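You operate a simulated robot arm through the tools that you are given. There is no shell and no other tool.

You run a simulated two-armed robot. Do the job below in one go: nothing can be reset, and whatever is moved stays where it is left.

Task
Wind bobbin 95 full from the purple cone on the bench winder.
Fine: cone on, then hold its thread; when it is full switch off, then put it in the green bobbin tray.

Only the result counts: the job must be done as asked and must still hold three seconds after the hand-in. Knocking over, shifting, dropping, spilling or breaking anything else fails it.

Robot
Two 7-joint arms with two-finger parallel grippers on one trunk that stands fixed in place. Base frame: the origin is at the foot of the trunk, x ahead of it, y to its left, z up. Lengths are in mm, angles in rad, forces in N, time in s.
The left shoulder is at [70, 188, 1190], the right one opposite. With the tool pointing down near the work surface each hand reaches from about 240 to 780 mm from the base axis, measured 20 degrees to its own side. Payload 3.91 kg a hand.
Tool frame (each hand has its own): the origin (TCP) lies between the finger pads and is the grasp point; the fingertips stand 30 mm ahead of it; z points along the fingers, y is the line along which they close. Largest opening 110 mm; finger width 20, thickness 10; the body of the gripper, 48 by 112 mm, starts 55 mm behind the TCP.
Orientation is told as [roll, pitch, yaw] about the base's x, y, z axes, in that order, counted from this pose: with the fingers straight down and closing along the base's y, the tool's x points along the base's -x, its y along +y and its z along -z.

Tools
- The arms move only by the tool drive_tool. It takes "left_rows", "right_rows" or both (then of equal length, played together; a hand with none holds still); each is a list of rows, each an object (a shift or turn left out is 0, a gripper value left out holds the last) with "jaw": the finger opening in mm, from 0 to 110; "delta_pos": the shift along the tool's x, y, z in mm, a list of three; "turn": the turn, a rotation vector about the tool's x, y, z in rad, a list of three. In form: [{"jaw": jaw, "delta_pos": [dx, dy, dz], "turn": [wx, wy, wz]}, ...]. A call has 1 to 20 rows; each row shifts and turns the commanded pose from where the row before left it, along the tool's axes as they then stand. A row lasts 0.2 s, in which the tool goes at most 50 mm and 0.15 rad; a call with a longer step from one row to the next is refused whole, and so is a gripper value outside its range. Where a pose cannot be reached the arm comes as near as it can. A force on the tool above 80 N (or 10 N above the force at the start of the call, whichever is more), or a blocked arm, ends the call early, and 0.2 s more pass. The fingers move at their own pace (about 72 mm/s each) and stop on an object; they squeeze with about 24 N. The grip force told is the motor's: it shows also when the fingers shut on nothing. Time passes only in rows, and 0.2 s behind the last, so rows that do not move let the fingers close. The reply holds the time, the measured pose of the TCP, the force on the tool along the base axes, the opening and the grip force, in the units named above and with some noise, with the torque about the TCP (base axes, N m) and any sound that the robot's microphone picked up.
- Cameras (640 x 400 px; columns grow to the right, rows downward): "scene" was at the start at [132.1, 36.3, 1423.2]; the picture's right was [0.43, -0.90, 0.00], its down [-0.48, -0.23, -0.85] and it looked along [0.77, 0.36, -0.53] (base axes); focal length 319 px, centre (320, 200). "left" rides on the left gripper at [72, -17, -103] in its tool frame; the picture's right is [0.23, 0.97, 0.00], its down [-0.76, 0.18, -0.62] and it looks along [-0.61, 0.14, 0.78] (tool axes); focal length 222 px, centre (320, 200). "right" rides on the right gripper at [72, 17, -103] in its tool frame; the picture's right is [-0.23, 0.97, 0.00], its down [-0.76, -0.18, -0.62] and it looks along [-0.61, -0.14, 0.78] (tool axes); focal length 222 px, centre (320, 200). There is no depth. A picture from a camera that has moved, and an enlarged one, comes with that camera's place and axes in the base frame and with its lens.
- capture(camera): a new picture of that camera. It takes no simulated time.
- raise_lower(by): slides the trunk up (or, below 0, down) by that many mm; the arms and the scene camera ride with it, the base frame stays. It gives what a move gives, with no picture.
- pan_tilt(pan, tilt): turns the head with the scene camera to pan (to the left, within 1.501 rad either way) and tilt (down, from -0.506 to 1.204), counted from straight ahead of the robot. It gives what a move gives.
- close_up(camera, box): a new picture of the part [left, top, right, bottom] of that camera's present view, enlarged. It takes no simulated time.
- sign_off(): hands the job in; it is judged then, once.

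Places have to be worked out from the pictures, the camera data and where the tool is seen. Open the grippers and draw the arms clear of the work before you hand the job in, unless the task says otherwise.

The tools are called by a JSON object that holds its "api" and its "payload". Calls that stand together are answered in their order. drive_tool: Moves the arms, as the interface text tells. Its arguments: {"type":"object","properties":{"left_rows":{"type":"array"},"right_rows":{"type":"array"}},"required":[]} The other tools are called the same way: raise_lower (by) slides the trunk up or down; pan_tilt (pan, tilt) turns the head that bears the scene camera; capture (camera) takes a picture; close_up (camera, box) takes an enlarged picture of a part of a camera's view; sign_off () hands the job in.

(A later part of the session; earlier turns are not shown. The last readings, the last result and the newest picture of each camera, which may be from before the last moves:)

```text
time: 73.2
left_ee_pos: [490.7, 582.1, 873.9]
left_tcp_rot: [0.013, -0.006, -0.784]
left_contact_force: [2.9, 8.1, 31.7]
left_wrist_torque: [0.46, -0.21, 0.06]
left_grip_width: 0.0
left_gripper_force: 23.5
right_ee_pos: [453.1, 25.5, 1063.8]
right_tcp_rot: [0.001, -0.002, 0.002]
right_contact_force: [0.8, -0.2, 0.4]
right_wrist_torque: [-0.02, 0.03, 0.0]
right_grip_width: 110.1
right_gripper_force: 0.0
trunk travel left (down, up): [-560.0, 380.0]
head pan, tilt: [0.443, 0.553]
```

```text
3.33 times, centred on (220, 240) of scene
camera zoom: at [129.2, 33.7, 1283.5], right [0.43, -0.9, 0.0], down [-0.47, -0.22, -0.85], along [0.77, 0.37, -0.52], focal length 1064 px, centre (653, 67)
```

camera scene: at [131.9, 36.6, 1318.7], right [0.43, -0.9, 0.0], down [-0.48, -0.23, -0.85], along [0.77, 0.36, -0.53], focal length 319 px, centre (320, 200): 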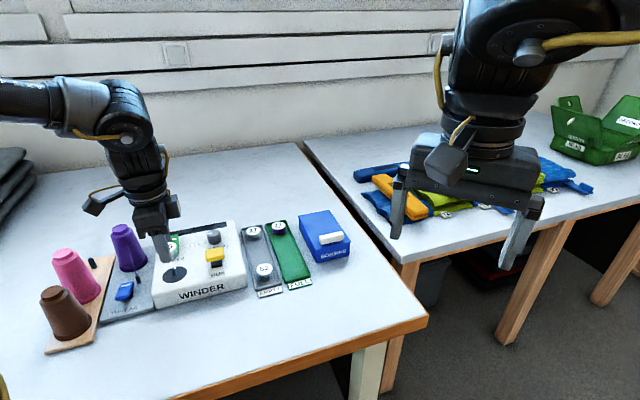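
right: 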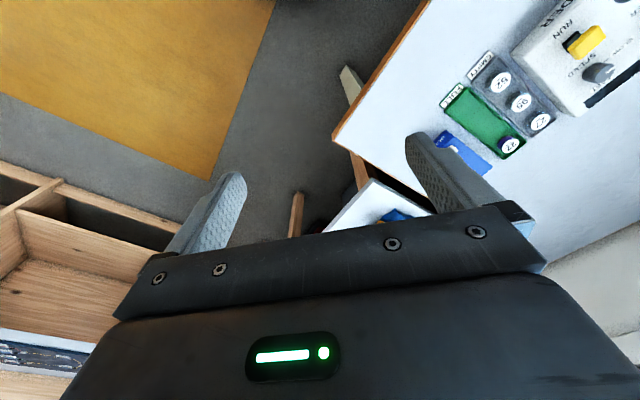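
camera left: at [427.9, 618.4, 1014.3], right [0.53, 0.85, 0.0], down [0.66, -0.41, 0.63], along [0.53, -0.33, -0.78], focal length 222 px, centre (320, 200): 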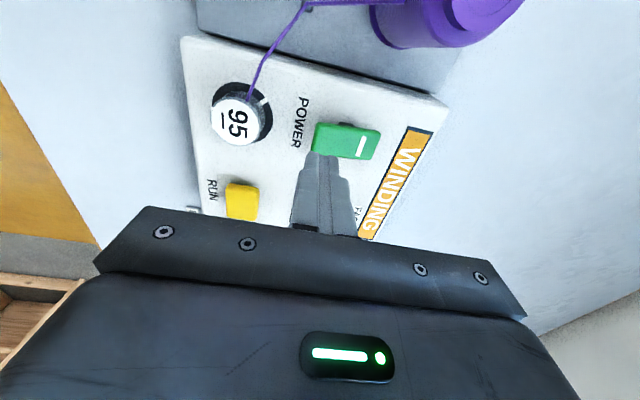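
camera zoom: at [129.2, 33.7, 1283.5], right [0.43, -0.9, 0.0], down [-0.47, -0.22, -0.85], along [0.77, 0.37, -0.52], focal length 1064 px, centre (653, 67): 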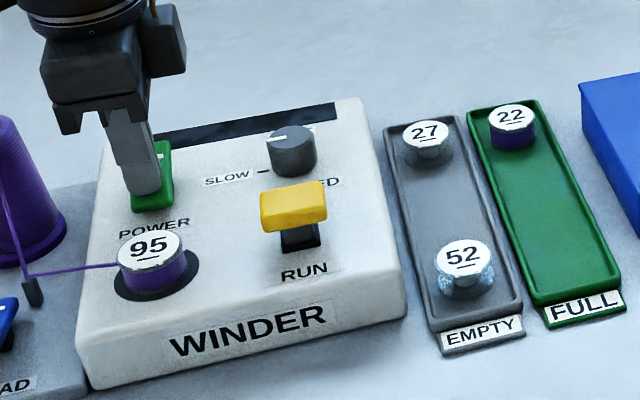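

Power is off (display dark, rocker back). I lift away.

{"api": "drive_tool", "payload": {"left_rows": [{"delta_pos": [0, 0, -8]}, {"delta_pos": [0, 0, -20]}, {"delta_pos": [0, 0, -24]}, {"delta_pos": [0, 0, 0]}]}}

{"api": "close_up", "payload": {"camera": "scene", "box": [120, 180, 300, 310]}}

```text
time: 74.2
left_ee_pos: [488.8, 585.1, 920.2]
left_tcp_rot: [0.0, -0.001, -0.785]
left_contact_force: [0.2, 0.2, -0.2]
left_wrist_torque: [0.01, 0.02, 0.02]
left_grip_width: 0.0
left_gripper_force: 24.3
right_ee_pos: [456.7, 28.6, 1061.5]
right_tcp_rot: [-0.002, 0.0, 0.002]
right_contact_force: [0.0, 0.2, -0.6]
right_wrist_torque: [-0.02, -0.01, -0.03]
right_grip_width: 110.3
right_gripper_force: 0.0
trunk travel left (down, up): [-560.0, 380.0]
head pan, tilt: [0.443, 0.553]
```

```text
3.08 times, centred on (210, 245) of scene
camera zoom: at [132.4, 37.2, 1282.6], right [0.43, -0.9, 0.0], down [-0.48, -0.23, -0.85], along [0.77, 0.36, -0.53], focal length 982 px, centre (658, 62)
```

zoom: 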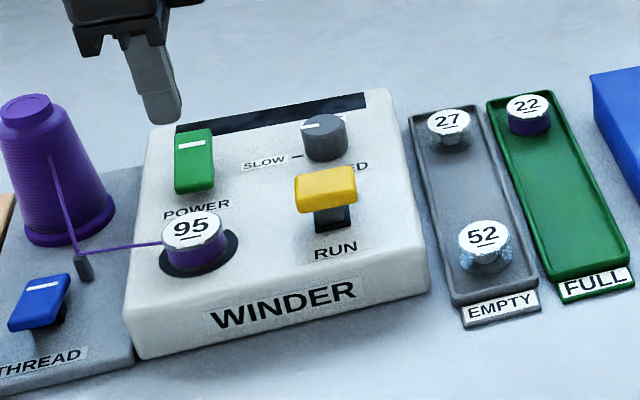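

All is off and unmoved. I open to 60 mm and move back over bobbin 95.

{"api": "drive_tool", "payload": {"left_rows": [{"jaw": 30, "delta_pos": [-2.4, -22, 0]}, {"jaw": 60, "delta_pos": [-2.5, -23, 0]}, {"jaw": 60, "delta_pos": [-2.5, -23, 0]}, {"jaw": 60}, {"jaw": 60}]}}

{"api": "close_up", "payload": {"camera": "left", "box": [250, 80, 390, 200]}}

{"api": "close_up", "payload": {"camera": "scene", "box": [120, 190, 240, 300]}}

```text
time: 75.4
left_ee_pos: [447.1, 530.6, 922.5]
left_tcp_rot: [0.001, -0.003, -0.783]
left_contact_force: [-0.5, 0.3, 0.7]
left_wrist_torque: [-0.01, -0.01, -0.02]
left_grip_width: 60.0
left_gripper_force: 0.1
right_ee_pos: [455.3, 27.6, 1062.5]
right_tcp_rot: [0.001, -0.001, 0.002]
right_contact_force: [0.5, -1.2, -0.2]
right_wrist_torque: [-0.02, 0.03, -0.02]
right_grip_width: 109.8
right_gripper_force: 0.2
trunk travel left (down, up): [-560.0, 380.0]
head pan, tilt: [0.443, 0.553]
```

```text
3.33 times, centred on (320, 140) of left
camera zoom: at [383.0, 570.2, 1025.7], right [0.53, 0.85, 0.0], down [0.66, -0.41, 0.63], along [0.53, -0.33, -0.78], focal length 740 px, centre (320, 400)
```

zoom: 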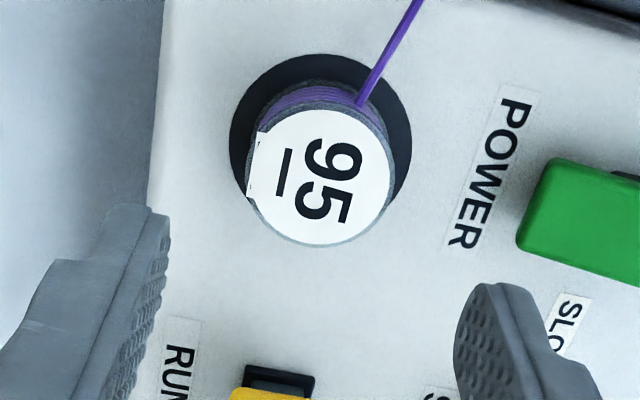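

```text
3.64 times, centred on (180, 245) of scene
camera zoom: at [132.0, 36.4, 1282.7], right [0.43, -0.9, 0.0], down [-0.48, -0.23, -0.85], along [0.77, 0.36, -0.53], focal length 1161 px, centre (829, 36)
```

zoom: 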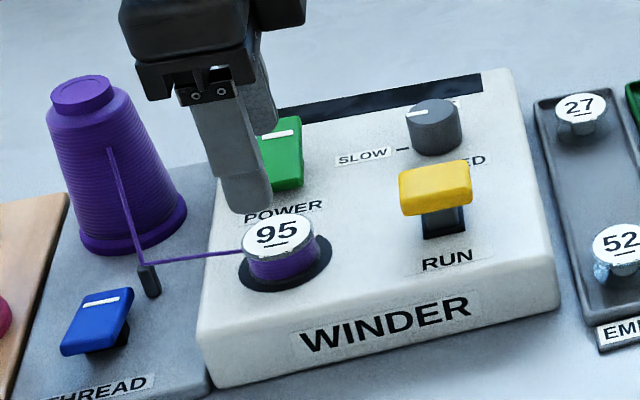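

The bobbin lies within about 1 mm of the tool axis. I nudge +1 mm in tool x and lower the trunk 60 mm, then check clearance.

{"api": "drive_tool", "payload": {"left_rows": [{"delta_pos": [1, 0, 0]}, {"delta_pos": [0, 0, 0]}]}}

{"api": "raise_lower", "payload": {"by": -60}}

{"api": "close_up", "payload": {"camera": "left", "box": [240, 90, 400, 220]}}

{"api": "close_up", "payload": {"camera": "scene", "box": [130, 180, 220, 270]}}

```text
time: 76.0
left_ee_pos: [446.7, 531.7, 920.8]
left_tcp_rot: [0.001, -0.004, -0.786]
left_contact_force: [0.6, -0.5, -0.3]
left_wrist_torque: [-0.01, 0.04, 0.01]
left_grip_width: 60.0
left_gripper_force: 0.0
right_ee_pos: [456.0, 28.3, 1062.3]
right_tcp_rot: [0.001, -0.002, 0.001]
right_contact_force: [0.7, 0.1, 0.8]
right_wrist_torque: [-0.04, -0.01, 0.01]
right_grip_width: 109.8
right_gripper_force: 0.1
trunk travel left (down, up): [-560.0, 380.0]
head pan, tilt: [0.443, 0.553]
```

```text
time: 77.0
left_ee_pos: [446.4, 531.4, 860.4]
left_tcp_rot: [0.0, -0.005, -0.785]
left_contact_force: [0.1, 0.0, 0.5]
left_wrist_torque: [0.05, 0.0, 0.02]
left_grip_width: 59.7
left_gripper_force: 0.2
right_ee_pos: [455.9, 27.8, 1002.3]
right_tcp_rot: [0.0, 0.001, 0.002]
right_contact_force: [0.6, 0.7, -0.2]
right_wrist_torque: [0.03, -0.01, -0.01]
right_grip_width: 110.0
right_gripper_force: 0.1
trunk travel left (down, up): [-499.0, 440.0]
head pan, tilt: [0.443, 0.553]
```

```text
3.08 times, centred on (320, 155) of left
camera zoom: at [382.9, 570.9, 964.9], right [0.53, 0.85, 0.0], down [0.66, -0.41, 0.63], along [0.53, -0.33, -0.78], focal length 684 px, centre (320, 338)
```

zoom: 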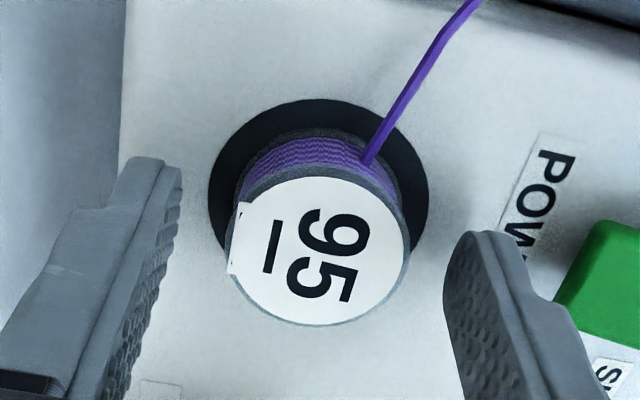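

```text
4.44 times, centred on (175, 225) of scene
camera zoom: at [131.9, 36.4, 1222.7], right [0.43, -0.9, 0.0], down [-0.48, -0.23, -0.85], along [0.77, 0.36, -0.53], focal length 1418 px, centre (964, 89)
```

zoom: 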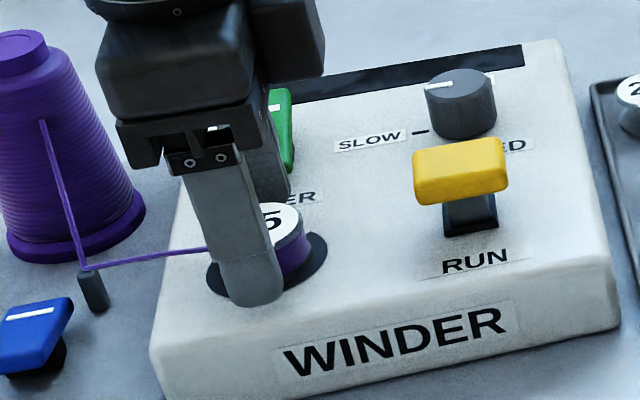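

The fingers straddle the bobbin evenly. I lower 4 mm more for a firmer hold and close.

{"api": "raise_lower", "payload": {"by": -4}}

{"api": "drive_tool", "payload": {"left_rows": [{"jaw": 48}, {"jaw": 40}, {"jaw": 30}, {"jaw": 25}, {"jaw": 25}]}}

{"api": "close_up", "payload": {"camera": "left", "box": [240, 90, 400, 220]}}

```text
time: 77.5
left_ee_pos: [446.8, 532.2, 856.9]
left_tcp_rot: [0.002, -0.003, -0.784]
left_contact_force: [-0.4, -1.1, -0.8]
left_wrist_torque: [0.02, -0.02, 0.03]
left_grip_width: 60.1
left_gripper_force: 0.1
right_ee_pos: [455.8, 27.1, 998.7]
right_tcp_rot: [0.0, 0.001, 0.002]
right_contact_force: [0.2, -0.3, -0.5]
right_wrist_torque: [-0.01, 0.01, -0.01]
right_grip_width: 109.8
right_gripper_force: 0.0
trunk travel left (down, up): [-495.0, 444.0]
head pan, tilt: [0.443, 0.553]
```

```text
time: 78.7
left_ee_pos: [447.1, 532.1, 855.8]
left_tcp_rot: [0.002, -0.003, -0.786]
left_contact_force: [-1.2, 0.2, 1.1]
left_wrist_torque: [0.0, -0.03, 0.01]
left_grip_width: 36.4
left_gripper_force: 24.1
right_ee_pos: [456.0, 28.3, 997.9]
right_tcp_rot: [0.0, -0.001, 0.002]
right_contact_force: [-0.6, 0.4, 0.3]
right_wrist_torque: [0.01, -0.02, -0.01]
right_grip_width: 110.1
right_gripper_force: 0.0
trunk travel left (down, up): [-495.0, 444.0]
head pan, tilt: [0.443, 0.553]
```

```text
3.08 times, centred on (320, 155) of left
camera zoom: at [383.1, 570.9, 960.8], right [0.53, 0.85, 0.0], down [0.66, -0.41, 0.63], along [0.53, -0.33, -0.78], focal length 684 px, centre (320, 338)
```

zoom: 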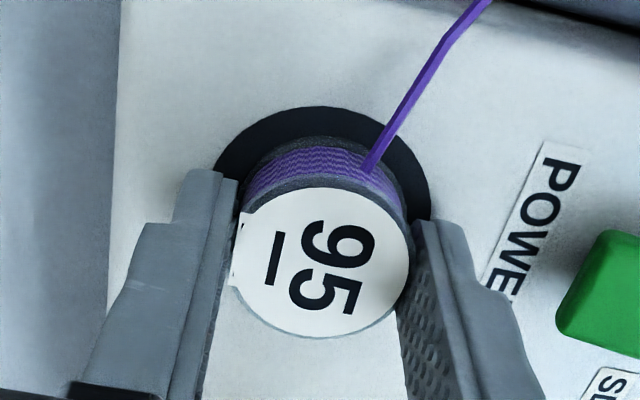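

Held at 36.4 mm and centred. I raise the trunk 65 mm to draw it straight off the pin.

{"api": "raise_lower", "payload": {"by": 25}}

{"api": "close_up", "payload": {"camera": "scene", "box": [130, 190, 220, 280]}}

{"api": "raise_lower", "payload": {"by": 40}}

{"api": "capture", "payload": {"camera": "left"}}

{"api": "close_up", "payload": {"camera": "scene", "box": [110, 200, 230, 310]}}

```text
time: 79.4
left_ee_pos: [448.5, 531.3, 881.6]
left_tcp_rot: [0.0, -0.005, -0.786]
left_contact_force: [0.4, -0.3, -0.4]
left_wrist_torque: [-0.01, -0.03, 0.0]
left_grip_width: 36.8
left_gripper_force: 23.6
right_ee_pos: [456.0, 28.2, 1023.1]
right_tcp_rot: [-0.002, -0.001, 0.003]
right_contact_force: [1.1, 0.1, -0.3]
right_wrist_torque: [0.02, 0.04, 0.0]
right_grip_width: 109.9
right_gripper_force: 0.0
trunk travel left (down, up): [-520.0, 420.0]
head pan, tilt: [0.443, 0.553]
```

```text
4.44 times, centred on (175, 235) of scene
camera zoom: at [132.6, 36.8, 1243.6], right [0.43, -0.9, 0.0], down [-0.48, -0.23, -0.85], along [0.77, 0.36, -0.53], focal length 1418 px, centre (964, 44)
```

zoom: 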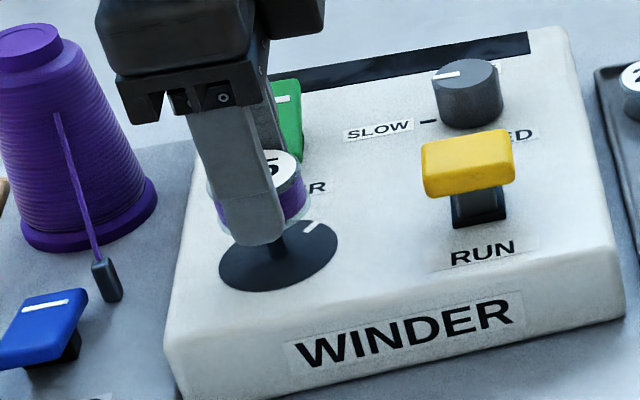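

```text
time: 80.3
left_ee_pos: [447.4, 529.7, 922.7]
left_tcp_rot: [-0.002, -0.005, -0.784]
left_contact_force: [-0.4, 0.5, -0.5]
left_wrist_torque: [0.02, 0.02, -0.04]
left_grip_width: 36.4
left_gripper_force: 23.8
right_ee_pos: [457.0, 29.7, 1062.4]
right_tcp_rot: [0.0, 0.0, 0.001]
right_contact_force: [-0.8, -0.7, -0.2]
right_wrist_torque: [0.01, 0.0, -0.01]
right_grip_width: 110.0
right_gripper_force: 0.1
trunk travel left (down, up): [-560.0, 379.0]
head pan, tilt: [0.443, 0.553]
```

```text
taken
camera left: at [383.4, 571.1, 1025.5], right [0.53, 0.85, 0.0], down [0.66, -0.41, 0.63], along [0.53, -0.33, -0.78], focal length 222 px, centre (320, 200)
```

left: 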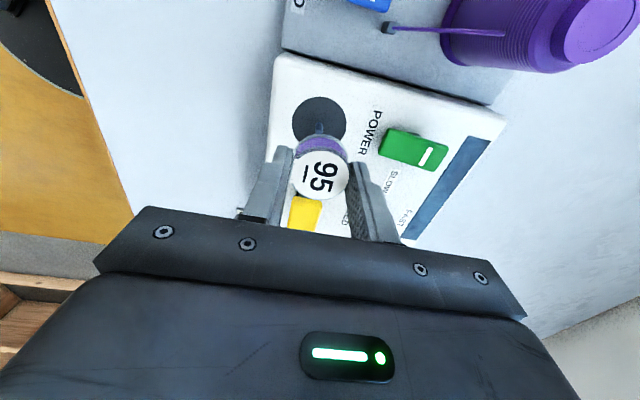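

```text
3.64 times, centred on (170, 255) of scene
camera zoom: at [132.4, 36.7, 1283.6], right [0.43, -0.9, 0.0], down [-0.48, -0.23, -0.85], along [0.77, 0.36, -0.53], focal length 1161 px, centre (866, 0)
```

zoom: 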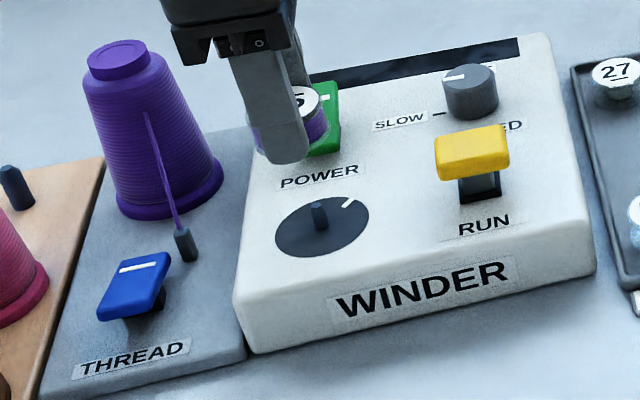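

Bobbin 95 is full and free, its thread cut from the winder. I carry it across, about 30 mm above the RUN cap, towards a free spot of the green FULL tray near [632, 358].

{"api": "drive_tool", "payload": {"left_rows": [{"delta_pos": [-20, 1, 0]}, {"delta_pos": [-33, 1, 0]}, {"delta_pos": [-34, 1, 0]}, {"delta_pos": [-34, 1, 0]}, {"delta_pos": [-34, 1, 0]}, {"delta_pos": [-34, 1, 0]}, {"delta_pos": [-33, 1, 0]}, {"delta_pos": [-30, 1.1, 0]}, {"delta_pos": [0, 0, 0]}]}}

{"api": "capture", "payload": {"camera": "left"}}

{"api": "capture", "payload": {"camera": "scene"}}

```text
time: 82.3
left_ee_pos: [602.5, 366.7, 916.8]
left_tcp_rot: [0.001, -0.005, -0.785]
left_contact_force: [-0.6, -0.7, -0.7]
left_wrist_torque: [-0.01, -0.01, -0.01]
left_grip_width: 36.6
left_gripper_force: 24.6
left hand out of reach, approached as far as the arm can: row 7, 8
right_ee_pos: [455.4, 29.3, 1063.2]
right_tcp_rot: [-0.001, 0.0, 0.001]
right_contact_force: [-1.0, 0.0, -0.1]
right_wrist_torque: [-0.01, 0.06, -0.01]
right_grip_width: 110.0
right_gripper_force: 0.1
trunk travel left (down, up): [-560.0, 379.0]
head pan, tilt: [0.443, 0.553]
```

```text
taken
camera left: at [538.6, 406.5, 1019.3], right [0.53, 0.85, 0.0], down [0.66, -0.41, 0.63], along [0.53, -0.33, -0.78], focal length 222 px, centre (320, 200)
```

left: 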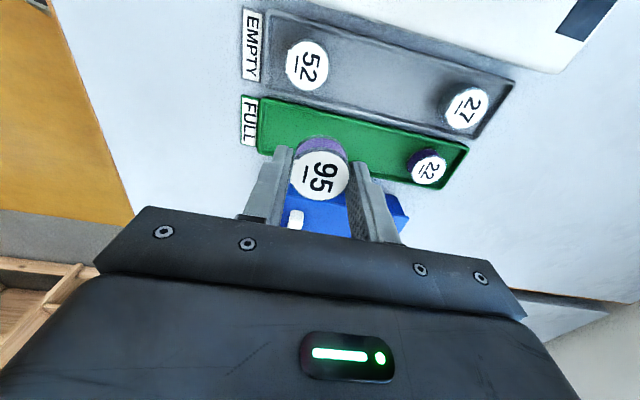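

```text
taken
camera scene: at [132.6, 36.5, 1283.6], right [0.43, -0.9, 0.0], down [-0.48, -0.23, -0.85], along [0.77, 0.36, -0.53], focal length 319 px, centre (320, 200)
```

scene: 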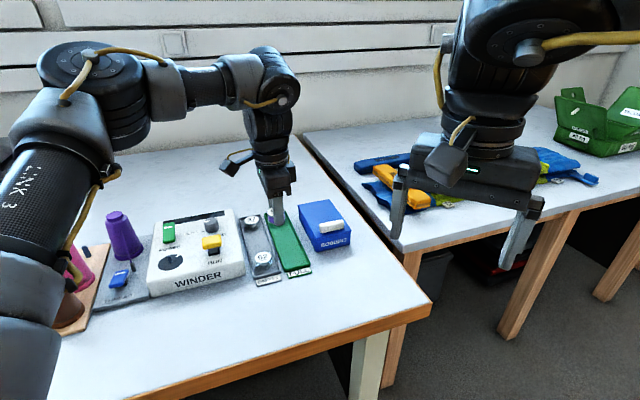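

The arm runs out of travel at [602, 367] in this posture. A moderate turn still keeps the fingers clear of the tray walls, so I turn the hand to yaw about −0.5 and see whether it can then reach further.

{"api": "drive_tool", "payload": {"left_rows": [{"turn": [0, 0, -0.1]}, {"turn": [0, 0, -0.1]}, {"turn": [0, 0, -0.1]}, {"delta_pos": [0, 0, 0]}]}}

```text
time: 83.3
left_ee_pos: [602.3, 367.8, 914.2]
left_tcp_rot: [-0.001, -0.005, -0.483]
left_contact_force: [-0.9, -0.5, -0.5]
left_wrist_torque: [0.01, 0.01, -0.02]
left_grip_width: 36.6
left_gripper_force: 24.0
right_ee_pos: [456.2, 28.4, 1063.3]
right_tcp_rot: [-0.001, 0.0, 0.002]
right_contact_force: [-0.1, -0.3, 0.5]
right_wrist_torque: [0.02, 0.01, 0.01]
right_grip_width: 109.8
right_gripper_force: 0.0
trunk travel left (down, up): [-560.0, 379.0]
head pan, tilt: [0.443, 0.553]
```

Now I try half of the remaining way, (29, −10) mm in base axes.

{"api": "drive_tool", "payload": {"left_rows": [{"delta_pos": [-8, 1.3, -5]}, {"delta_pos": [-8, 1.3, -5]}, {"delta_pos": [0, 0, 0]}]}}

```text
time: 84.1
left_ee_pos: [602.9, 367.7, 915.2]
left_tcp_rot: [-0.001, -0.005, -0.486]
left_contact_force: [0.7, -0.2, -1.1]
left_wrist_torque: [-0.01, -0.02, -0.01]
left_grip_width: 36.5
left_gripper_force: 24.4
left hand out of reach, approached as far as the arm can: row 1, 2
right_ee_pos: [455.4, 27.8, 1064.1]
right_tcp_rot: [0.0, -0.001, 0.001]
right_contact_force: [0.0, -0.6, 0.3]
right_wrist_torque: [0.01, 0.01, 0.0]
right_grip_width: 109.9
right_gripper_force: 0.1
trunk travel left (down, up): [-560.0, 379.0]
head pan, tilt: [0.443, 0.553]
```

Neither outward nor upward works here, so it is the arm's posture that limits. I try going down 40 mm with an outward shift to see which direction frees it.

{"api": "drive_tool", "payload": {"left_rows": [{"delta_pos": [0, 0, 15]}, {"delta_pos": [0, 0, 15]}, {"delta_pos": [-8, 0, 0]}, {"delta_pos": [-8, 0, 0]}, {"delta_pos": [0, 0, 0]}]}}

```text
time: 85.3
left_ee_pos: [607.3, 366.4, 883.3]
left_tcp_rot: [-0.001, -0.007, -0.485]
left_contact_force: [0.2, 0.1, -0.6]
left_wrist_torque: [-0.01, 0.02, 0.0]
left_grip_width: 36.4
left_gripper_force: 24.4
left hand out of reach, approached as far as the arm can: row 4
right_ee_pos: [456.6, 29.0, 1063.7]
right_tcp_rot: [-0.001, 0.0, 0.003]
right_contact_force: [-0.7, -0.2, 0.0]
right_wrist_torque: [0.01, 0.0, 0.0]
right_grip_width: 110.2
right_gripper_force: 0.1
trunk travel left (down, up): [-560.0, 379.0]
head pan, tilt: [0.443, 0.553]
```

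The limit behaves as if the shoulder were held and only the forearm swung, so the arm's elbow posture is the trouble. I back the hand off inward and up, turn to yaw 0, and then come outward again to let the arm settle into a better posture.

{"api": "drive_tool", "payload": {"left_rows": [{"delta_pos": [15, 0, -15]}, {"delta_pos": [30, -3, -15]}, {"delta_pos": [32, -4, -10]}, {"delta_pos": [32, -4, -5]}, {"delta_pos": [32, -4, 0]}, {"delta_pos": [20, -2, 0]}, {"turn": [0, 0, -0.12]}, {"turn": [0, 0, -0.12]}, {"turn": [0, 0, -0.12]}, {"turn": [0, 0, -0.12]}, {"delta_pos": [0, 0, 0]}]}}

{"api": "capture", "payload": {"camera": "scene"}}

```text
time: 87.7
left_ee_pos: [457.2, 427.5, 928.7]
left_tcp_rot: [-0.003, -0.003, -0.002]
left_contact_force: [0.1, -0.2, 0.6]
left_wrist_torque: [0.02, -0.04, -0.02]
left_grip_width: 36.6
left_gripper_force: 23.8
right_ee_pos: [456.0, 27.7, 1064.3]
right_tcp_rot: [0.0, -0.001, 0.004]
right_contact_force: [0.7, 0.4, 0.9]
right_wrist_torque: [0.01, 0.02, 0.0]
right_grip_width: 110.1
right_gripper_force: 0.0
trunk travel left (down, up): [-560.0, 379.0]
head pan, tilt: [0.443, 0.553]
```

```text
taken
camera scene: at [132.1, 36.6, 1283.7], right [0.43, -0.9, 0.0], down [-0.48, -0.23, -0.85], along [0.77, 0.36, -0.53], focal length 319 px, centre (320, 200)
```

scene: 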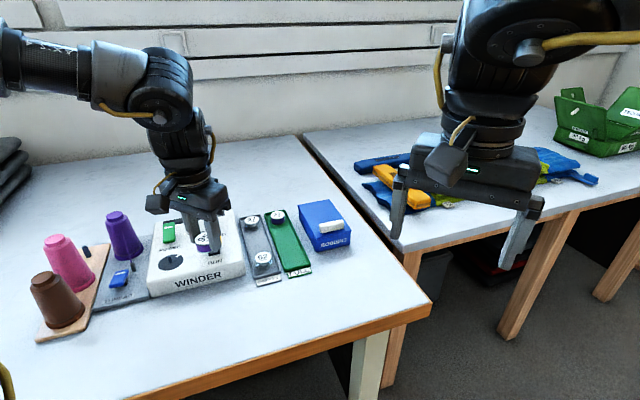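

Yaw is now 0 and the arm looks freer. I go outward again towards the FULL tray.

{"api": "drive_tool", "payload": {"left_rows": [{"delta_pos": [-28, -11, 0]}, {"delta_pos": [-29, -11.5, 0]}, {"delta_pos": [-29, -11.5, 0]}, {"delta_pos": [-29, -11.5, 0]}, {"delta_pos": [-28, -11.5, 0]}, {"delta_pos": [-16, -6, 0]}, {"delta_pos": [-14, -5, 0]}, {"delta_pos": [0, 0, 0]}]}}

{"api": "capture", "payload": {"camera": "scene"}}

```text
time: 89.5
left_ee_pos: [603.2, 367.7, 916.8]
left_tcp_rot: [-0.003, -0.008, -0.003]
left_contact_force: [-0.5, -1.0, 0.8]
left_wrist_torque: [0.01, -0.01, -0.02]
left_grip_width: 36.4
left_gripper_force: 23.8
left hand out of reach, approached as far as the arm can: row 6, 7
right_ee_pos: [456.3, 27.1, 1063.7]
right_tcp_rot: [0.0, 0.0, 0.002]
right_contact_force: [-0.3, 0.5, -0.6]
right_wrist_torque: [0.03, -0.03, -0.02]
right_grip_width: 109.9
right_gripper_force: 0.0
trunk travel left (down, up): [-560.0, 379.0]
head pan, tilt: [0.443, 0.553]
```

```text
taken
camera scene: at [132.0, 36.4, 1283.7], right [0.43, -0.9, 0.0], down [-0.48, -0.23, -0.85], along [0.77, 0.36, -0.53], focal length 319 px, centre (320, 200)
```

scene: 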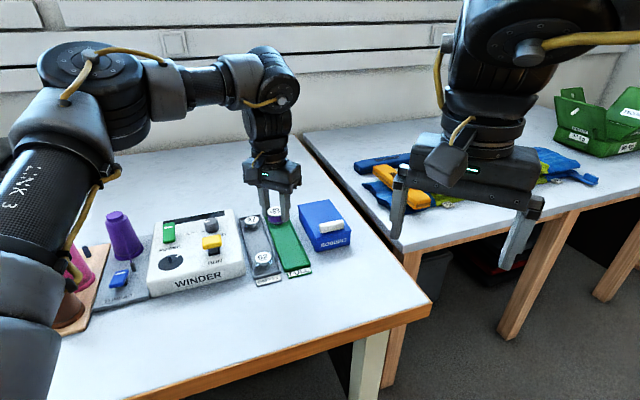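

The limit is the same at yaw 0, about x = 607 here. The near slot of the FULL tray at roughly [603, 335] is within that, with room for the fingers, so I go there: shift to [592, 342] and turn back to yaw −45° so that the fingers lie along the tray.

{"api": "drive_tool", "payload": {"left_rows": [{"delta_pos": [11, -13, 0]}, {"delta_pos": [0, -13, 0]}, {"turn": [0, 0, 0.131]}, {"turn": [0, 0, 0.131]}, {"turn": [0, 0, 0.131]}, {"turn": [0, 0, 0.131]}, {"turn": [0, 0, 0.131]}, {"turn": [0, 0, 0.128]}, {"delta_pos": [0, 0, 0]}]}}

{"api": "capture", "payload": {"camera": "left"}}

{"api": "close_up", "payload": {"camera": "left", "box": [220, 0, 480, 200]}}

{"api": "close_up", "payload": {"camera": "scene", "box": [220, 150, 360, 290]}}

```text
time: 91.5
left_ee_pos: [591.2, 341.8, 919.7]
left_tcp_rot: [0.002, -0.01, -0.79]
left_contact_force: [0.1, 0.4, -0.3]
left_wrist_torque: [0.02, -0.02, -0.03]
left_grip_width: 36.5
left_gripper_force: 24.1
right_ee_pos: [456.9, 28.8, 1063.8]
right_tcp_rot: [-0.001, 0.0, 0.003]
right_contact_force: [-0.4, -0.8, -0.5]
right_wrist_torque: [0.0, -0.01, -0.02]
right_grip_width: 109.8
right_gripper_force: 0.2
trunk travel left (down, up): [-560.0, 379.0]
head pan, tilt: [0.443, 0.553]
```

```text
taken
camera left: at [527.5, 382.4, 1022.8], right [0.53, 0.85, 0.0], down [0.66, -0.41, 0.63], along [0.53, -0.33, -0.78], focal length 222 px, centre (320, 200)
```

left: 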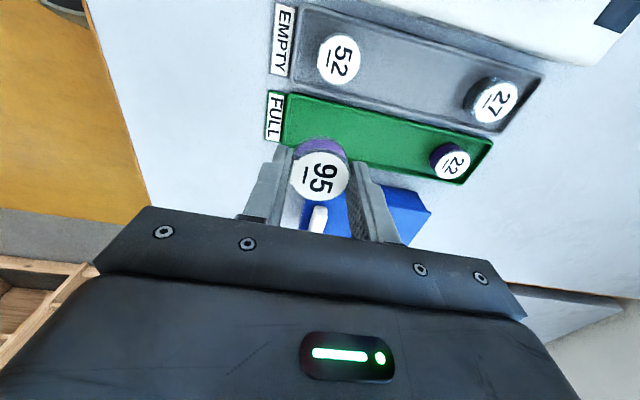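

```text
2.00 times, centred on (350, 100) of left
camera zoom: at [527.5, 382.4, 1022.8], right [0.53, 0.85, 0.0], down [0.66, -0.41, 0.63], along [0.53, -0.33, -0.78], focal length 444 px, centre (260, 400)
```

zoom: 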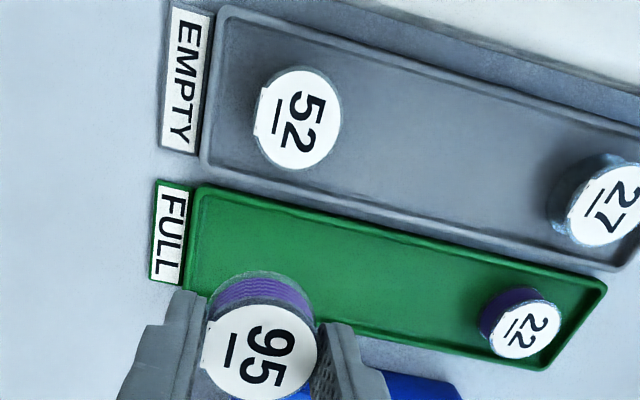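

```text
2.86 times, centred on (290, 220) of scene
camera zoom: at [132.2, 36.4, 1283.7], right [0.43, -0.9, 0.0], down [-0.48, -0.23, -0.85], along [0.77, 0.36, -0.53], focal length 912 px, centre (406, 143)
```

zoom: 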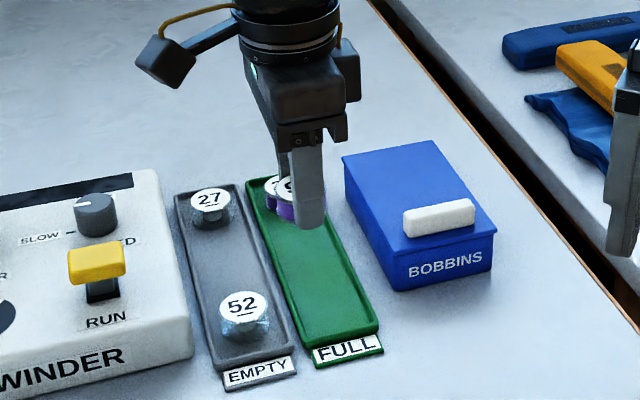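

From this view the FULL tray's rim spans tool x −42…+13 and its near end is at tool y ≈ −32, so the bobbin must go about (−13, +9) mm in tool axes. I lower the arm 60 mm for better reach and shift there.

{"api": "drive_tool", "payload": {"left_rows": [{"delta_pos": [0, 0, 20]}, {"delta_pos": [0, 0, 20]}, {"delta_pos": [0, 0, 20]}, {"delta_pos": [-6, 4, 0]}, {"delta_pos": [-6.5, 5, 0]}, {"delta_pos": [0, 0, 0]}]}}

{"api": "close_up", "payload": {"camera": "left", "box": [220, 40, 440, 210]}}

{"api": "close_up", "payload": {"camera": "scene", "box": [220, 160, 340, 290]}}

```text
time: 92.9
left_ee_pos: [595.6, 341.2, 860.1]
left_tcp_rot: [0.001, -0.003, -0.787]
left_contact_force: [-0.2, -0.5, 0.1]
left_wrist_torque: [-0.03, -0.02, -0.04]
left_grip_width: 36.5
left_gripper_force: 24.4
left hand out of reach, approached as far as the arm can: row 4, 5
right_ee_pos: [456.3, 28.8, 1063.1]
right_tcp_rot: [0.001, 0.0, 0.003]
right_contact_force: [0.1, -0.6, -0.9]
right_wrist_torque: [-0.03, 0.02, 0.01]
right_grip_width: 109.9
right_gripper_force: 0.1
trunk travel left (down, up): [-560.0, 379.0]
head pan, tilt: [0.443, 0.553]
```

```text
2.35 times, centred on (330, 125) of left
camera zoom: at [530.4, 381.3, 963.8], right [0.53, 0.85, 0.0], down [0.66, -0.41, 0.63], along [0.53, -0.33, -0.78], focal length 523 px, centre (296, 376)
```

zoom: 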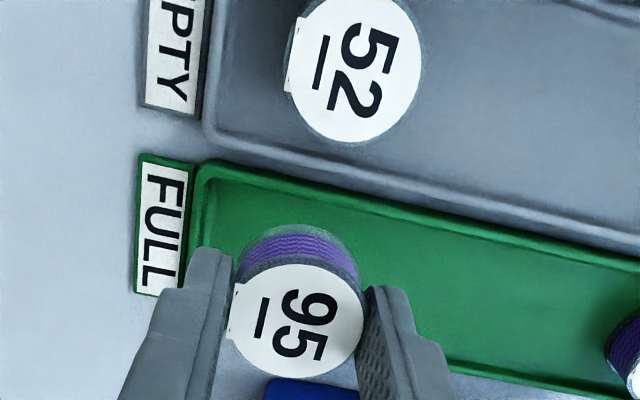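

```text
3.08 times, centred on (280, 225) of scene
camera zoom: at [132.2, 36.5, 1283.7], right [0.43, -0.9, 0.0], down [-0.48, -0.23, -0.85], along [0.77, 0.36, -0.53], focal length 982 px, centre (443, 123)
```

zoom: 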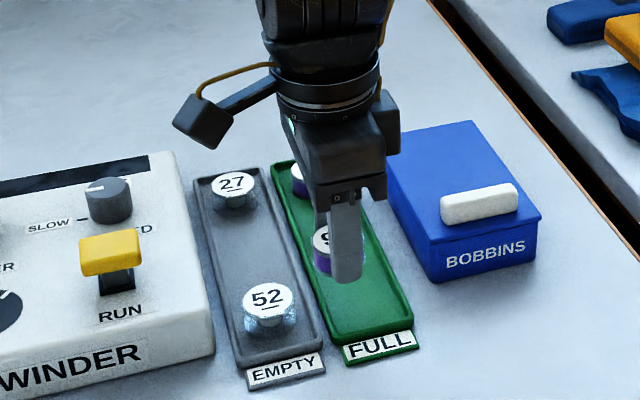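

The arm still stops at [596, 341], some 11 mm short. I turn the head to look at the left arm's posture and understand the limit.

{"api": "pan_tilt", "payload": {"pan": 0.75, "tilt": 0.15}}

{"api": "capture", "payload": {"camera": "scene"}}

```text
time: 93.7
left_ee_pos: [594.1, 340.6, 860.8]
left_tcp_rot: [0.001, -0.004, -0.787]
left_contact_force: [0.3, -0.3, -0.3]
left_wrist_torque: [0.0, -0.01, 0.05]
left_grip_width: 36.4
left_gripper_force: 24.3
right_ee_pos: [457.4, 29.3, 1063.8]
right_tcp_rot: [-0.001, 0.001, 0.001]
right_contact_force: [-0.4, -0.1, -0.3]
right_wrist_torque: [0.01, 0.0, 0.03]
right_grip_width: 109.8
right_gripper_force: 0.1
trunk travel left (down, up): [-560.0, 379.0]
head pan, tilt: [0.75, 0.15]
```

```text
taken
camera scene: at [119.1, 61.2, 1320.9], right [0.68, -0.73, 0.0], down [-0.11, -0.1, -0.99], along [0.72, 0.67, -0.15], focal length 319 px, centre (320, 200)
```

scene: 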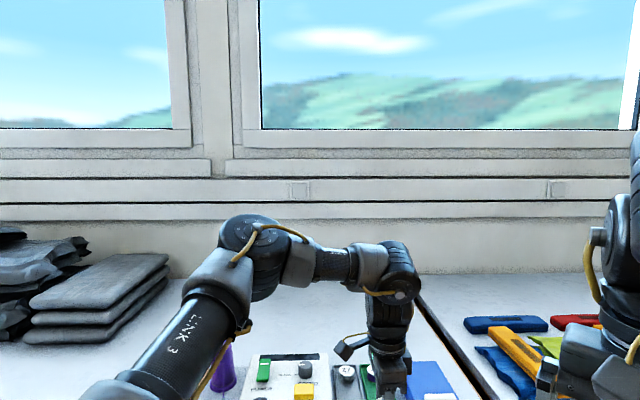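

The elbow is swung out and up while the forearm is nearly level, so a lower hand relative to the shoulder should suit the stated reach better. I back off, and then raise the trunk in stages while lowering the arm to change the posture.

{"api": "drive_tool", "payload": {"left_rows": [{"delta_pos": [0, 0, -20]}, {"delta_pos": [15, -8, -25]}, {"delta_pos": [28, -14, -10]}, {"delta_pos": [28, -14, 0]}, {"delta_pos": [0, 0, 0]}]}}

{"api": "pan_tilt", "payload": {"pan": 0.443, "tilt": 0.6}}

{"api": "capture", "payload": {"camera": "scene"}}

```text
time: 94.9
left_ee_pos: [518.0, 367.1, 915.4]
left_tcp_rot: [0.001, -0.002, -0.788]
left_contact_force: [-0.6, -0.2, -0.1]
left_wrist_torque: [0.04, 0.0, -0.01]
left_grip_width: 36.5
left_gripper_force: 24.0
right_ee_pos: [458.7, 28.4, 1063.1]
right_tcp_rot: [0.0, 0.001, 0.001]
right_contact_force: [0.0, -0.1, -0.4]
right_wrist_torque: [0.03, 0.0, 0.02]
right_grip_width: 110.2
right_gripper_force: 0.1
trunk travel left (down, up): [-560.0, 379.0]
head pan, tilt: [0.75, 0.15]
```

```text
time: 95.8
left_ee_pos: [517.0, 367.0, 916.0]
left_tcp_rot: [0.002, -0.003, -0.787]
left_contact_force: [-0.2, -0.4, -0.7]
left_wrist_torque: [0.02, 0.0, 0.01]
left_grip_width: 36.6
left_gripper_force: 24.0
right_ee_pos: [455.6, 27.3, 1063.3]
right_tcp_rot: [-0.001, 0.001, 0.002]
right_contact_force: [-0.7, -0.4, 0.3]
right_wrist_torque: [0.02, -0.01, 0.03]
right_grip_width: 109.8
right_gripper_force: 0.1
trunk travel left (down, up): [-560.0, 379.0]
head pan, tilt: [0.443, 0.6]
```

```text
taken
camera scene: at [131.0, 36.0, 1279.6], right [0.43, -0.9, 0.0], down [-0.51, -0.24, -0.83], along [0.75, 0.35, -0.56], focal length 319 px, centre (320, 200)
```

scene: 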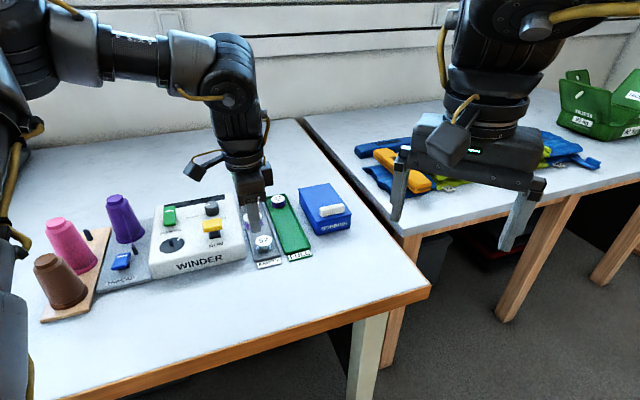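

Now I raise the trunk 100 mm and bring the arm back down 100 mm.

{"api": "raise_lower", "payload": {"by": 100}}

{"api": "drive_tool", "payload": {"left_rows": [{"delta_pos": [0, 0, 20]}, {"delta_pos": [0, 0, 25]}, {"delta_pos": [0, 0, 25]}, {"delta_pos": [0, 0, 25]}, {"delta_pos": [0, 0, 0]}]}}

{"api": "raise_lower", "payload": {"by": 100}}

{"api": "drive_tool", "payload": {"left_rows": [{"delta_pos": [0, 0, 20]}, {"delta_pos": [0, 0, 25]}, {"delta_pos": [0, 0, 25]}, {"delta_pos": [0, 0, 25]}, {"delta_pos": [0, 0, 0]}]}}

{"api": "capture", "payload": {"camera": "scene"}}

```text
time: 97.2
left_ee_pos: [516.7, 367.9, 1013.5]
left_tcp_rot: [0.001, -0.003, -0.787]
left_contact_force: [-0.1, -1.1, -1.0]
left_wrist_torque: [0.03, -0.02, -0.03]
left_grip_width: 36.6
left_gripper_force: 23.7
right_ee_pos: [457.2, 28.9, 1164.2]
right_tcp_rot: [0.0, 0.0, 0.002]
right_contact_force: [0.1, 0.4, 0.7]
right_wrist_torque: [-0.02, 0.0, -0.01]
right_grip_width: 109.9
right_gripper_force: 0.0
trunk travel left (down, up): [-660.0, 279.0]
head pan, tilt: [0.443, 0.6]
```

```text
time: 98.4
left_ee_pos: [518.7, 366.1, 918.6]
left_tcp_rot: [0.002, -0.005, -0.786]
left_contact_force: [-0.8, 0.8, 0.4]
left_wrist_torque: [0.0, -0.02, 0.0]
left_grip_width: 36.6
left_gripper_force: 24.3
right_ee_pos: [456.2, 27.7, 1164.7]
right_tcp_rot: [-0.001, 0.0, 0.003]
right_contact_force: [0.1, -1.0, -1.0]
right_wrist_torque: [0.0, -0.01, -0.01]
right_grip_width: 109.7
right_gripper_force: 0.0
trunk travel left (down, up): [-660.0, 279.0]
head pan, tilt: [0.443, 0.6]
```

```text
time: 99.7
left_ee_pos: [519.9, 367.0, 1019.5]
left_tcp_rot: [0.001, -0.003, -0.787]
left_contact_force: [-0.7, 0.4, -0.5]
left_wrist_torque: [-0.01, 0.01, 0.0]
left_grip_width: 36.7
left_gripper_force: 24.7
right_ee_pos: [456.0, 28.3, 1263.6]
right_tcp_rot: [-0.001, 0.001, 0.002]
right_contact_force: [0.7, 0.3, 0.1]
right_wrist_torque: [0.03, 0.01, 0.03]
right_grip_width: 110.1
right_gripper_force: 0.1
trunk travel left (down, up): [-760.0, 180.0]
head pan, tilt: [0.443, 0.6]
```

```text
time: 100.9
left_ee_pos: [521.5, 366.5, 925.5]
left_tcp_rot: [0.002, -0.003, -0.787]
left_contact_force: [-0.1, 0.8, -0.1]
left_wrist_torque: [-0.01, -0.01, 0.02]
left_grip_width: 36.4
left_gripper_force: 23.4
right_ee_pos: [456.3, 28.2, 1263.4]
right_tcp_rot: [0.0, -0.001, 0.002]
right_contact_force: [-0.5, 1.2, -0.3]
right_wrist_torque: [0.01, 0.0, 0.03]
right_grip_width: 110.0
right_gripper_force: 0.0
trunk travel left (down, up): [-760.0, 180.0]
head pan, tilt: [0.443, 0.6]
```

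```text
taken
camera scene: at [130.7, 35.9, 1479.6], right [0.43, -0.9, 0.0], down [-0.51, -0.24, -0.83], along [0.75, 0.35, -0.56], focal length 319 px, centre (320, 200)
```

scene: 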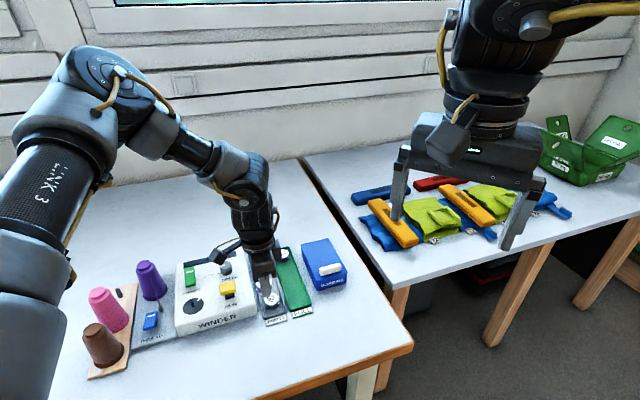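

The forearm now slopes down more steeply. I go outward again towards the slot in the FULL tray.

{"api": "drive_tool", "payload": {"left_rows": [{"delta_pos": [-26, 13, 0]}, {"delta_pos": [-26, 14, 0]}, {"delta_pos": [-14, 7, 0]}, {"delta_pos": [-13, 7, 0]}, {"delta_pos": [0, 0, 0]}]}}

{"api": "capture", "payload": {"camera": "left"}}

```text
time: 102.1
left_ee_pos: [562.1, 364.2, 960.7]
left_tcp_rot: [0.0, -0.004, -0.788]
left_contact_force: [0.1, -0.6, -0.4]
left_wrist_torque: [-0.01, 0.02, -0.01]
left_grip_width: 36.1
left_gripper_force: 23.9
left hand out of reach, approached as far as the arm can: row 1, 2, 3, 4
right_ee_pos: [457.0, 28.3, 1263.5]
right_tcp_rot: [-0.001, 0.001, 0.0]
right_contact_force: [-0.1, 0.2, -0.4]
right_wrist_torque: [0.0, 0.02, -0.03]
right_grip_width: 110.0
right_gripper_force: 0.0
trunk travel left (down, up): [-760.0, 180.0]
head pan, tilt: [0.443, 0.6]
```

```text
taken
camera left: at [499.5, 404.7, 1063.8], right [0.53, 0.85, 0.0], down [0.66, -0.41, 0.63], along [0.53, -0.33, -0.78], focal length 222 px, centre (320, 200)
```

left: 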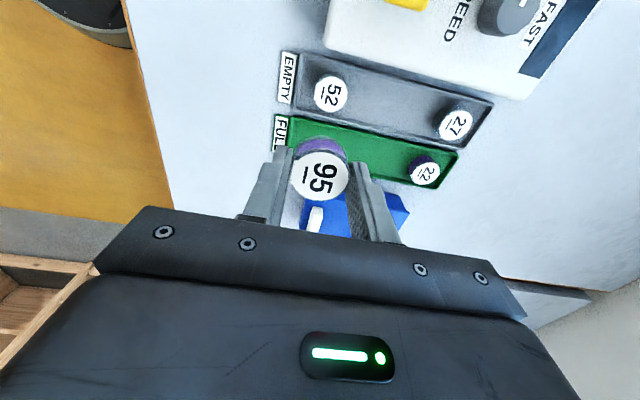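

Going lower relative to the shoulder is worse, so about 1000–1020 (arm-relative) is best. The wrist is some 260 mm above the TCP, so tilting the tool by only about 0.07 rad will give the missing 11 mm of outreach, which is harmless for the bobbin. I return to the earlier trunk height step by step.

{"api": "drive_tool", "payload": {"left_rows": [{"delta_pos": [28, -14, -10]}, {"delta_pos": [10, -5, -25]}, {"delta_pos": [0, 0, -30]}, {"delta_pos": [0, 0, -30]}, {"delta_pos": [0, 0, 0]}]}}

{"api": "raise_lower", "payload": {"by": -100}}

{"api": "drive_tool", "payload": {"left_rows": [{"delta_pos": [0, 0, -25]}, {"delta_pos": [0, 0, -30]}, {"delta_pos": [0, 0, -30]}, {"delta_pos": [0, 0, 0]}]}}

{"api": "raise_lower", "payload": {"by": -100}}

{"api": "capture", "payload": {"camera": "left"}}

```text
time: 103.3
left_ee_pos: [524.1, 375.4, 1056.9]
left_tcp_rot: [0.0, -0.001, -0.787]
left_contact_force: [0.3, 0.0, -0.3]
left_wrist_torque: [0.02, -0.01, 0.01]
left_grip_width: 36.8
left_gripper_force: 23.8
right_ee_pos: [456.8, 28.2, 1264.2]
right_tcp_rot: [-0.001, 0.0, 0.001]
right_contact_force: [0.4, 0.0, -0.5]
right_wrist_torque: [-0.01, -0.03, -0.03]
right_grip_width: 110.0
right_gripper_force: 0.1
trunk travel left (down, up): [-760.0, 180.0]
head pan, tilt: [0.443, 0.6]
```

```text
time: 104.6
left_ee_pos: [524.2, 374.6, 956.8]
left_tcp_rot: [0.001, -0.005, -0.787]
left_contact_force: [0.2, 0.9, -1.1]
left_wrist_torque: [-0.02, 0.0, 0.02]
left_grip_width: 36.4
left_gripper_force: 24.1
right_ee_pos: [455.4, 28.6, 1163.6]
right_tcp_rot: [0.001, 0.0, 0.002]
right_contact_force: [0.0, -0.5, 0.6]
right_wrist_torque: [0.01, -0.01, -0.01]
right_grip_width: 110.0
right_gripper_force: 0.1
trunk travel left (down, up): [-660.0, 279.0]
head pan, tilt: [0.443, 0.6]
```

```text
time: 105.6
left_ee_pos: [523.7, 374.0, 1043.0]
left_tcp_rot: [0.0, -0.004, -0.787]
left_contact_force: [-0.4, -0.5, -0.1]
left_wrist_torque: [0.0, -0.02, -0.03]
left_grip_width: 36.8
left_gripper_force: 23.8
right_ee_pos: [457.1, 28.7, 1163.4]
right_tcp_rot: [-0.001, 0.0, 0.002]
right_contact_force: [0.4, -0.6, -0.8]
right_wrist_torque: [0.01, -0.01, 0.06]
right_grip_width: 110.0
right_gripper_force: 0.0
trunk travel left (down, up): [-660.0, 279.0]
head pan, tilt: [0.443, 0.6]
```

```text
time: 107.0
left_ee_pos: [524.4, 373.4, 942.2]
left_tcp_rot: [0.0, -0.001, -0.787]
left_contact_force: [-0.4, -0.4, 0.0]
left_wrist_torque: [-0.03, 0.0, -0.01]
left_grip_width: 36.4
left_gripper_force: 24.1
right_ee_pos: [455.7, 28.1, 1065.1]
right_tcp_rot: [0.001, 0.0, 0.002]
right_contact_force: [-0.2, 0.0, 1.3]
right_wrist_torque: [-0.02, 0.01, 0.0]
right_grip_width: 110.2
right_gripper_force: 0.1
trunk travel left (down, up): [-560.0, 379.0]
head pan, tilt: [0.443, 0.6]
```

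```text
taken
camera left: at [460.0, 414.0, 1045.9], right [0.53, 0.85, 0.0], down [0.66, -0.41, 0.63], along [0.53, -0.33, -0.78], focal length 222 px, centre (320, 200)
```

left: 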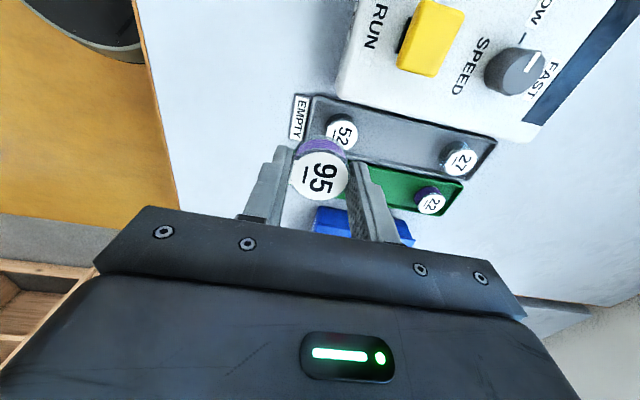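

Trunk is back at the earlier height. I tilt the tool 0.08 rad outward, lower the arm about 60 mm and move out over the near slot of the FULL tray.

{"api": "drive_tool", "payload": {"left_rows": [{"turn": [-0.07, -0.0385, 0]}, {"delta_pos": [0, 0, 20]}, {"delta_pos": [0, 0, 20]}, {"delta_pos": [0, 0, 20]}, {"delta_pos": [-25, 9, 1.5]}, {"delta_pos": [-25, 9, 1.5]}, {"delta_pos": [-15, 6, 1]}, {"delta_pos": [-13, 5, 1]}, {"delta_pos": [0, 0, 0]}]}}

{"api": "capture", "payload": {"camera": "left"}}

{"api": "close_up", "payload": {"camera": "left", "box": [220, 40, 440, 210]}}

{"api": "close_up", "payload": {"camera": "scene", "box": [220, 150, 340, 290]}}

```text
time: 109.0
left_ee_pos: [604.1, 339.1, 882.7]
left_tcp_rot: [0.071, -0.043, -0.79]
left_contact_force: [-0.2, 0.3, 0.0]
left_wrist_torque: [-0.02, -0.01, 0.01]
left_grip_width: 36.6
left_gripper_force: 23.8
right_ee_pos: [455.0, 29.9, 1063.6]
right_tcp_rot: [0.002, 0.0, 0.0]
right_contact_force: [-1.3, -0.2, 0.8]
right_wrist_torque: [0.0, -0.01, -0.01]
right_grip_width: 109.9
right_gripper_force: 0.1
trunk travel left (down, up): [-560.0, 379.0]
head pan, tilt: [0.443, 0.6]
```

```text
taken
camera left: at [532.4, 377.7, 982.4], right [0.53, 0.85, 0.06], down [0.61, -0.43, 0.67], along [0.59, -0.31, -0.74], focal length 222 px, centre (320, 200)
```

left: 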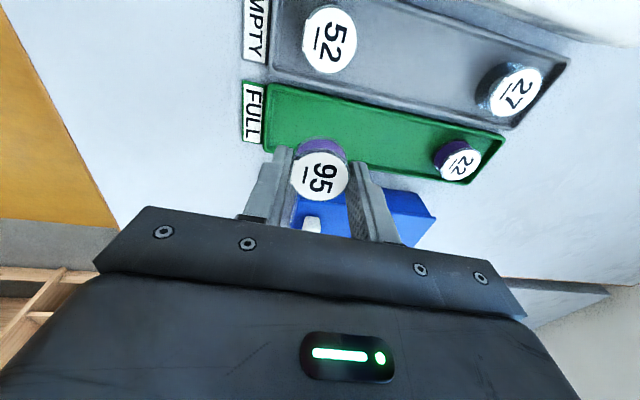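

```text
2.35 times, centred on (330, 125) of left
camera zoom: at [532.4, 377.7, 982.4], right [0.53, 0.85, 0.06], down [0.61, -0.43, 0.67], along [0.59, -0.31, -0.74], focal length 523 px, centre (296, 376)
```

zoom: 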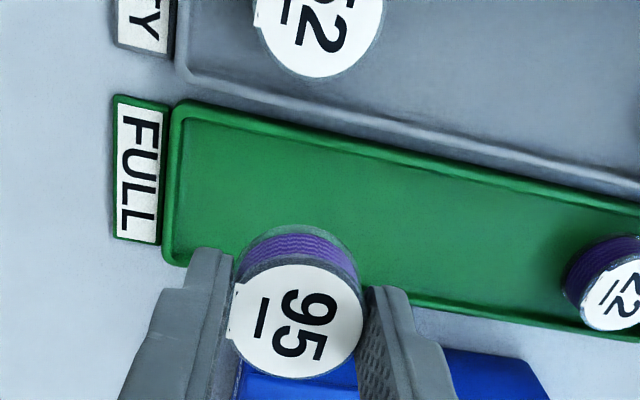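

```text
2.86 times, centred on (280, 220) of scene
camera zoom: at [130.3, 36.0, 1279.6], right [0.43, -0.9, 0.0], down [-0.51, -0.24, -0.83], along [0.75, 0.35, -0.56], focal length 912 px, centre (434, 143)
```

zoom: 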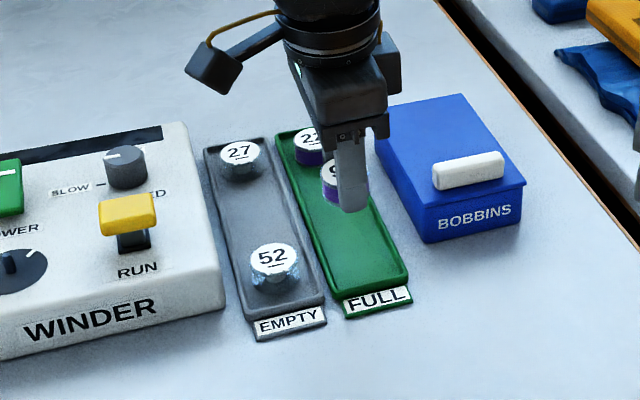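

Reached [604, 339] with the tilt. By this view the bobbin is 37 mm from the tray's near inner wall, good, but 4.5 mm off the centre line towards EMPTY; bobbin 22 lies on that centre line. I shift 4.5 mm along −x of the tool.

{"api": "drive_tool", "payload": {"left_rows": [{"delta_pos": [-2.5, 0, 0]}, {"delta_pos": [-2.2, 0, 0]}, {"delta_pos": [0, 0, 0]}]}}

{"api": "close_up", "payload": {"camera": "left", "box": [220, 40, 440, 210]}}

```text
time: 109.8
left_ee_pos: [609.1, 337.1, 882.7]
left_tcp_rot: [0.071, -0.042, -0.789]
left_contact_force: [1.5, -0.3, -0.9]
left_wrist_torque: [-0.03, 0.02, -0.04]
left_grip_width: 36.3
left_gripper_force: 24.4
right_ee_pos: [456.1, 28.2, 1062.8]
right_tcp_rot: [0.0, 0.0, 0.002]
right_contact_force: [1.1, -0.5, -0.1]
right_wrist_torque: [-0.03, -0.01, -0.02]
right_grip_width: 110.0
right_gripper_force: 0.1
trunk travel left (down, up): [-560.0, 379.0]
head pan, tilt: [0.443, 0.6]
```

```text
2.35 times, centred on (330, 125) of left
camera zoom: at [537.4, 374.6, 982.1], right [0.53, 0.85, 0.06], down [0.61, -0.43, 0.67], along [0.59, -0.31, -0.74], focal length 523 px, centre (296, 376)
```

zoom: 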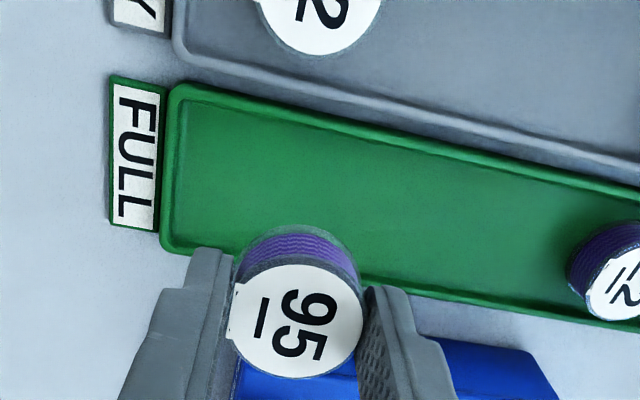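

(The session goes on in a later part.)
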